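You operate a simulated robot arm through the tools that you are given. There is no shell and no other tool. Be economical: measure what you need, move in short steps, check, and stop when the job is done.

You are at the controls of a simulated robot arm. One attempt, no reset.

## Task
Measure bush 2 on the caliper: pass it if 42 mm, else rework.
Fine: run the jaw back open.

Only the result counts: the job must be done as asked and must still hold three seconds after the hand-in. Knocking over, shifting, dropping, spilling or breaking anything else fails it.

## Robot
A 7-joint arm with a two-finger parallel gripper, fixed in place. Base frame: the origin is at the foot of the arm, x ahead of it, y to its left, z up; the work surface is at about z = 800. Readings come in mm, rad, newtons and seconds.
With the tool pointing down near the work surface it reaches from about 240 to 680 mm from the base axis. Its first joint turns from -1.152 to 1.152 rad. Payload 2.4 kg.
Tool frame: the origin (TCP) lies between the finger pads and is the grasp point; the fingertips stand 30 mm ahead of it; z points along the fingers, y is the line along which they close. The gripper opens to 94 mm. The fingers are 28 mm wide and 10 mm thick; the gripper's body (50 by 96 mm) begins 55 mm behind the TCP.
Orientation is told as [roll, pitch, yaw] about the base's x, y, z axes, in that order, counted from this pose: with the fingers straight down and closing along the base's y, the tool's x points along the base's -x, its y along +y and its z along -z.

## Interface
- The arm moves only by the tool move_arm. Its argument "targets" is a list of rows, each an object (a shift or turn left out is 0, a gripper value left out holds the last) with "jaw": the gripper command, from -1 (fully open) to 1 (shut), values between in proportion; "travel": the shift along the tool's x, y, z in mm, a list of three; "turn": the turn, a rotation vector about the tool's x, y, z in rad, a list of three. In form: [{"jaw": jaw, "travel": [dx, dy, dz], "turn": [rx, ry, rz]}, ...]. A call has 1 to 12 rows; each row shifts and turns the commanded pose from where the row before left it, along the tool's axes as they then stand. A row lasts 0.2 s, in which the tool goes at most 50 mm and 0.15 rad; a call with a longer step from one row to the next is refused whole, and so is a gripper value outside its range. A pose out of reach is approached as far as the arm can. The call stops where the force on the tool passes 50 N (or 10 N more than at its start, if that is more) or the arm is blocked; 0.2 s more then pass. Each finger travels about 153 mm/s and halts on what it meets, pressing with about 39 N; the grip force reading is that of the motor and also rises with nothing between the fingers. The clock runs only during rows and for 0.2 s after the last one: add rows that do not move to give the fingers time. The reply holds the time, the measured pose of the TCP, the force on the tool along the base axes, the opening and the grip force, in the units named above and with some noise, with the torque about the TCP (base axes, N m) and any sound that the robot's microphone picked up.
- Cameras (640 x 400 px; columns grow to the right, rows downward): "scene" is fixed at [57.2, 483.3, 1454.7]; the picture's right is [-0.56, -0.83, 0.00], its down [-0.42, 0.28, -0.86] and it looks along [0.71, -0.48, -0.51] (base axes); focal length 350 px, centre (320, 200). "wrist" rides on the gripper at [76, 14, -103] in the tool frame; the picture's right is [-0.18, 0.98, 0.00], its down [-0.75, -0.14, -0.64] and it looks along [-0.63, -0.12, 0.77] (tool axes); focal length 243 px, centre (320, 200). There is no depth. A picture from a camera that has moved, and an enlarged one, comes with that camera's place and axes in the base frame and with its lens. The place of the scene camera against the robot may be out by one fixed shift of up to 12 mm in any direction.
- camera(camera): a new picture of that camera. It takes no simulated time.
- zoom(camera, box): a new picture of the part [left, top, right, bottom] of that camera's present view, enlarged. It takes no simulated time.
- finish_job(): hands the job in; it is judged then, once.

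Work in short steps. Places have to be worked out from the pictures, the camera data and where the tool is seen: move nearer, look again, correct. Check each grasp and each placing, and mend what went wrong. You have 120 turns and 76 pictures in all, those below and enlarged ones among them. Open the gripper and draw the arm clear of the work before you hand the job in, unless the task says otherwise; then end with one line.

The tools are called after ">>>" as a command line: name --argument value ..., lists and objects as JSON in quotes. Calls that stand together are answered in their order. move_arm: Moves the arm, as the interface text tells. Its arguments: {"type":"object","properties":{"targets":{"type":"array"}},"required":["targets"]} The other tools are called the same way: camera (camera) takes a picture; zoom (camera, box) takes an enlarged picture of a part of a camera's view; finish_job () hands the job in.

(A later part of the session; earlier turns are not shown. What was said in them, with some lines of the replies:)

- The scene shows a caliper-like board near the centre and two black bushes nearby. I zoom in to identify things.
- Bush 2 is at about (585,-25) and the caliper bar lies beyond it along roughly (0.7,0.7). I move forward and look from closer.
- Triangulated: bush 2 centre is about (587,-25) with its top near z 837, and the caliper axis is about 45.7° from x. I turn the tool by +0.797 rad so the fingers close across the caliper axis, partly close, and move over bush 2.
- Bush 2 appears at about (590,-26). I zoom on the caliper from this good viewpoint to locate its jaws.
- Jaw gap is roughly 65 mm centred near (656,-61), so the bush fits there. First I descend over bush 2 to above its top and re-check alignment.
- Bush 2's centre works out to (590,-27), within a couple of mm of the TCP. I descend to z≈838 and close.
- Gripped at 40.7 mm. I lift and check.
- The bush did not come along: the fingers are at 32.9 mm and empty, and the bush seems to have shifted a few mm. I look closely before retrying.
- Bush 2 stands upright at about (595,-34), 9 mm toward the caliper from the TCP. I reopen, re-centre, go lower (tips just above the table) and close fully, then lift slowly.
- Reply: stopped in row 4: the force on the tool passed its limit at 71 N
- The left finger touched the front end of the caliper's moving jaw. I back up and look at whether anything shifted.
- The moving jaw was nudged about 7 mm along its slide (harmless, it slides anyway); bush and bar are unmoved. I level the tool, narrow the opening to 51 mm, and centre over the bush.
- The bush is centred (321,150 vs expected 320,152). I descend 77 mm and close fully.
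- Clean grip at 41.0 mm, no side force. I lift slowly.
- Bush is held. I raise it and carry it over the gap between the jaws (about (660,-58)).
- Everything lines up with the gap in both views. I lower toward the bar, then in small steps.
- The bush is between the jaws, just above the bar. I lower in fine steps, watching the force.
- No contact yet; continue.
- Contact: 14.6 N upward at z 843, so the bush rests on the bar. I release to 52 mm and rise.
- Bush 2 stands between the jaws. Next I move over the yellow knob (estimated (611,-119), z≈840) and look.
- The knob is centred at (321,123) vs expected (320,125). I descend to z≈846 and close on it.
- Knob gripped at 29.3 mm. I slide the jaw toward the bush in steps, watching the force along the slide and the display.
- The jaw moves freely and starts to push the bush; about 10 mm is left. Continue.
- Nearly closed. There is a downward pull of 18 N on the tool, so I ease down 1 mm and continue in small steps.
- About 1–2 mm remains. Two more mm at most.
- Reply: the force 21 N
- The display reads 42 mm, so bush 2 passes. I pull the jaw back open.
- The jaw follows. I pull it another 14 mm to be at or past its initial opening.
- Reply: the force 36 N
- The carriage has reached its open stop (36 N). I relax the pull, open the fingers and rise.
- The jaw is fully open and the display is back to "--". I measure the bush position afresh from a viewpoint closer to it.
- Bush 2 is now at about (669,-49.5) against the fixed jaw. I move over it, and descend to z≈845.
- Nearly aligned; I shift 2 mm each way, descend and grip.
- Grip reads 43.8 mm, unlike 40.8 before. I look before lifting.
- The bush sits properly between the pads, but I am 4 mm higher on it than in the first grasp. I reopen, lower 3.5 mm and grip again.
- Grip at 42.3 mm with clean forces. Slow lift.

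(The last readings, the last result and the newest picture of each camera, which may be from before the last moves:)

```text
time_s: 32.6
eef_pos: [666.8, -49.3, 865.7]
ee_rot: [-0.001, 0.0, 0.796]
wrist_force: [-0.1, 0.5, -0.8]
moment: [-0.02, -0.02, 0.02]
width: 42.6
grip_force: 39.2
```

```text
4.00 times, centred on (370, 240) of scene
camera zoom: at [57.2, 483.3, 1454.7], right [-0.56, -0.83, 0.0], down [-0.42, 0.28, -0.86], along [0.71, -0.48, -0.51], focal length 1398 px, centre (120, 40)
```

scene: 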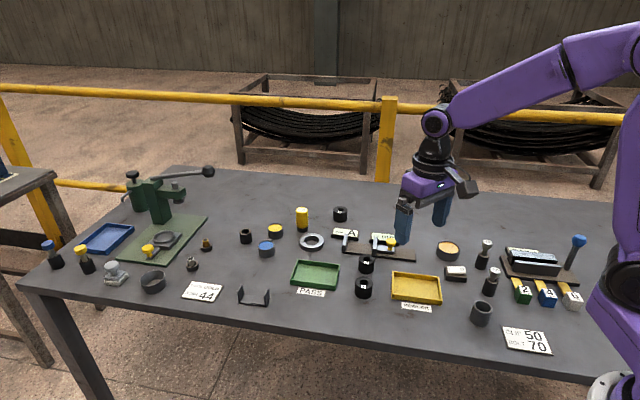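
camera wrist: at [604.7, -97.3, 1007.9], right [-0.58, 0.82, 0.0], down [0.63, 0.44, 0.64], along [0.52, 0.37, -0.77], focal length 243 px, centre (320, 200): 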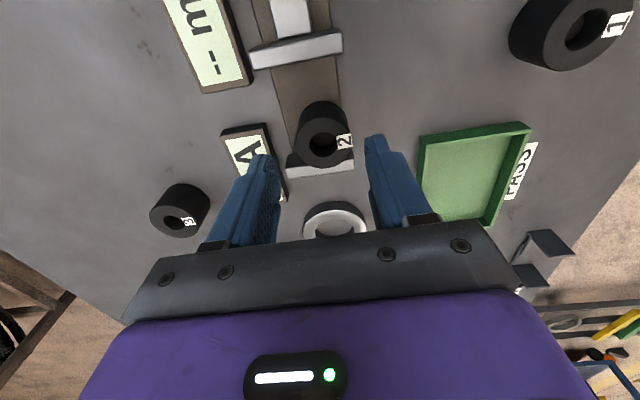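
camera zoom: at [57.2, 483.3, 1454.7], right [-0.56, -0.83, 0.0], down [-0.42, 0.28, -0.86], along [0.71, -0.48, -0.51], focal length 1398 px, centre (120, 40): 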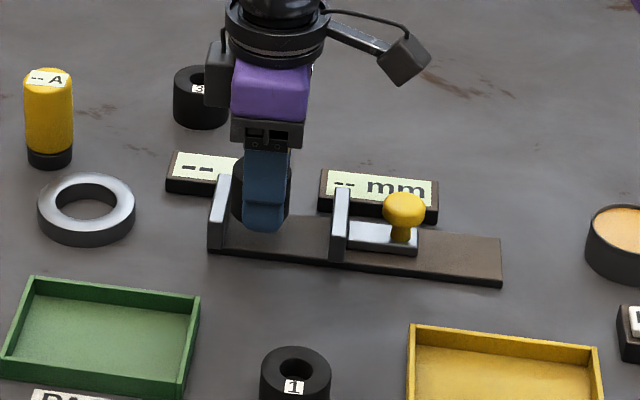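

Held. I raise and carry it over the PASS tray, whose centre I compute at about (638,89).

>>> move_arm --targets '[{"travel": [0, 0, -25]}, {"travel": [0, 0, -25]}, {"travel": [-19.7, 29.4, 0]}, {"travel": [-19.7, 29.4, 0]}, {"travel": [-19.7, 29.4, 0]}, {"travel": [-19.6, 29.2, 0]}, {}]'

>>> camera --camera "wrist"

>>> zoom --camera "scene" --box '[260, 200, 400, 310]'

```text
time_s: 34.2
eef_pos: [637.7, 87.7, 915.8]
ee_rot: [-0.001, 0.0, 0.797]
wrist_force: [0.1, -0.2, -1.4]
moment: [-0.03, 0.04, 0.0]
width: 42.3
grip_force: 38.3
```

```text
31 pictures are left
camera wrist: at [574.2, 43.3, 1017.9], right [-0.58, 0.82, 0.0], down [0.63, 0.44, 0.64], along [0.53, 0.37, -0.77], focal length 243 px, centre (320, 200)
```

wrist: 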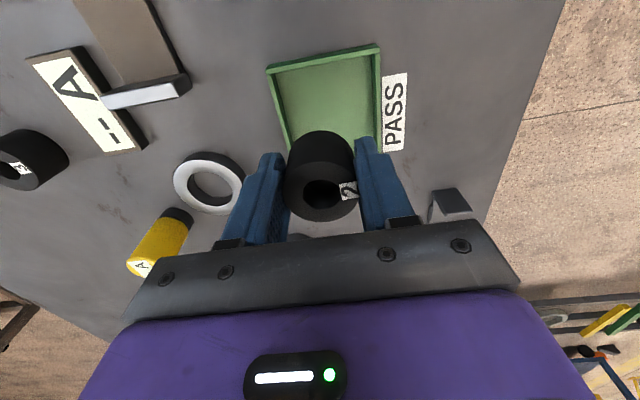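

```text
3.64 times, centred on (330, 255) of scene
camera zoom: at [57.2, 483.3, 1454.7], right [-0.56, -0.83, 0.0], down [-0.42, 0.28, -0.86], along [0.71, -0.48, -0.51], focal length 1271 px, centre (284, 0)
```

zoom: 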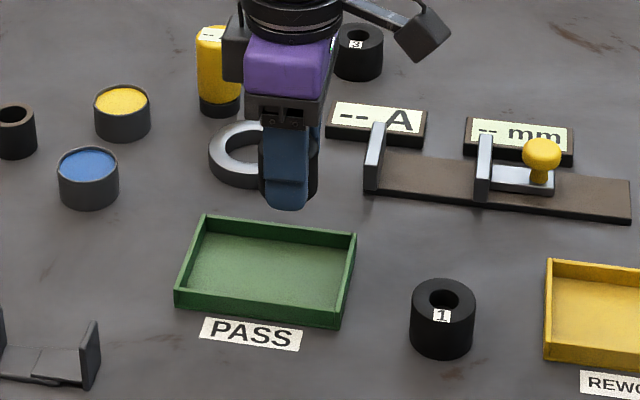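

Nearer data puts the tray centre at about (640,101). I correct and lower to just above the tray floor.

>>> move_arm --targets '[{"travel": [-11, 7.7, 0]}, {"travel": [0, 0, 15]}, {"travel": [0, 0, 20]}, {"travel": [0, 0, 10]}, {}]'

>>> camera --camera "wrist"

>>> zoom --camera "scene" --box '[260, 200, 400, 310]'

```text
time_s: 35.4
eef_pos: [639.6, 102.1, 869.8]
ee_rot: [-0.002, 0.0, 0.798]
wrist_force: [-0.3, -1.1, -0.9]
moment: [0.01, -0.01, 0.02]
width: 42.3
grip_force: 39.2
```

```text
29 pictures are left
camera wrist: at [576.8, 56.4, 972.9], right [-0.58, 0.82, 0.0], down [0.63, 0.44, 0.64], along [0.52, 0.37, -0.77], focal length 243 px, centre (320, 200)
```

wrist: 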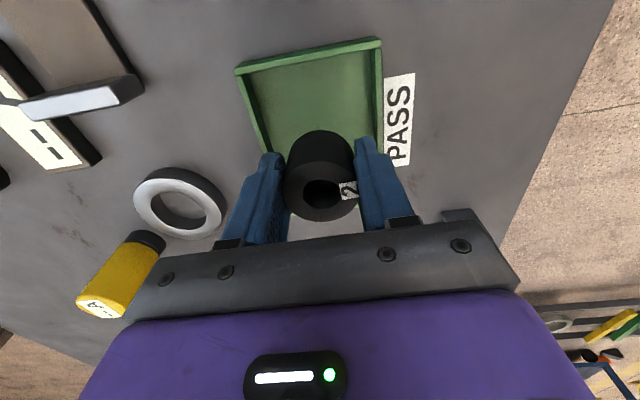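

```text
3.64 times, centred on (330, 255) of scene
camera zoom: at [57.2, 483.3, 1454.7], right [-0.56, -0.83, 0.0], down [-0.42, 0.28, -0.86], along [0.71, -0.48, -0.51], focal length 1271 px, centre (284, 0)
```

zoom: 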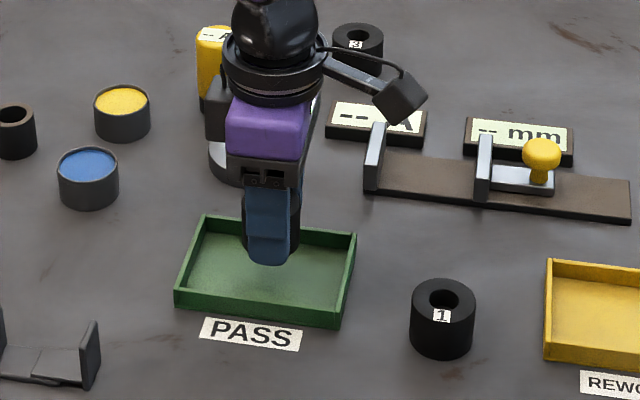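

Centred on the tray. I lower toward the floor, then in small steps.

>>> move_arm --targets '[{"travel": [0, 0, 12]}, {"travel": [0, 0, 12]}, {"travel": [0, 0, 4]}, {"travel": [0, 0, 1]}, {"travel": [0, 0, 1]}]'

```text
time_s: 36.6
eef_pos: [638.6, 101.9, 841.2]
ee_rot: [0.001, 0.0, 0.798]
wrist_force: [0.8, -0.1, -1.3]
moment: [0.0, -0.01, 0.0]
width: 42.0
grip_force: 38.6
```

>>> move_arm --targets '[{"travel": [0, 0, 1]}, {"travel": [0, 0, 1]}, {"travel": [0, 0, 1]}]'

```text
time_s: 37.4
eef_pos: [638.4, 101.3, 837.9]
ee_rot: [0.0, -0.001, 0.798]
wrist_force: [0.4, -0.5, -0.8]
moment: [0.0, -0.02, 0.0]
width: 41.7
grip_force: 39.4
```

Not touching yet; a little further.

>>> move_arm --targets '[{"travel": [0, 0, 1]}, {"travel": [0, 0, 1]}]'

```text
time_s: 38.0
eef_pos: [638.4, 101.3, 837.5]
ee_rot: [-0.001, 0.0, 0.798]
wrist_force: [-2.0, -0.9, 7.7]
moment: [-0.09, 0.15, 0.0]
width: 41.6
grip_force: 38.8
```

Contact with the tray floor (7.7 N). I release to 54 mm and rise.

>>> move_arm --targets '[{"jaw": -0.14}, {"jaw": -0.14}, {"travel": [0, 0, -20]}, {"travel": [0, 0, -30]}, {"travel": [0, 0, -40]}, {"travel": [20, 0, -40], "jaw": -1}, {"travel": [40, 0, -20]}, {}]'

>>> camera --camera "scene"

>>> zoom --camera "scene" --box '[260, 190, 440, 310]'

>>> camera --camera "wrist"

```text
time_s: 39.8
eef_pos: [596.2, 59.1, 986.9]
ee_rot: [0.0, 0.0, 0.8]
wrist_force: [1.0, 0.3, 0.7]
moment: [0.0, 0.01, -0.03]
width: 94.0
grip_force: 0.0
```

```text
27 pictures are left
```

scene: 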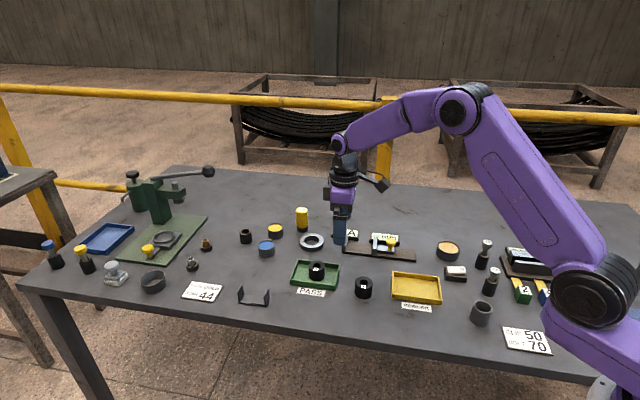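

```text
3.33 times, centred on (350, 250) of scene
camera zoom: at [57.2, 483.3, 1454.7], right [-0.56, -0.83, 0.0], down [-0.42, 0.28, -0.86], along [0.71, -0.48, -0.51], focal length 1165 px, centre (220, 33)
```

zoom: 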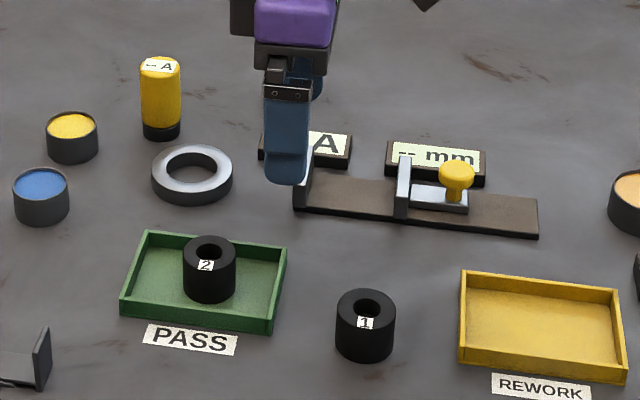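

```text
25 pictures are left
camera wrist: at [534.2, 13.2, 1089.2], right [-0.58, 0.82, 0.0], down [0.63, 0.44, 0.64], along [0.52, 0.37, -0.77], focal length 243 px, centre (320, 200)
```

wrist: 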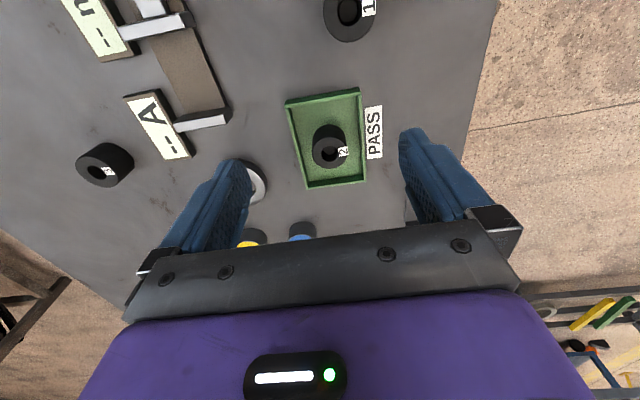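

Bush 2 stands in the PASS tray, the jaw is open, and nothing else was disturbed. The gripper is open and clear, so I hand in.

>>> finish_job

```text
The job is handed in.
```

Bush 2 measured 42 mm on the caliper, so it is in the PASS tray; the caliper jaw is run back to its open stop.
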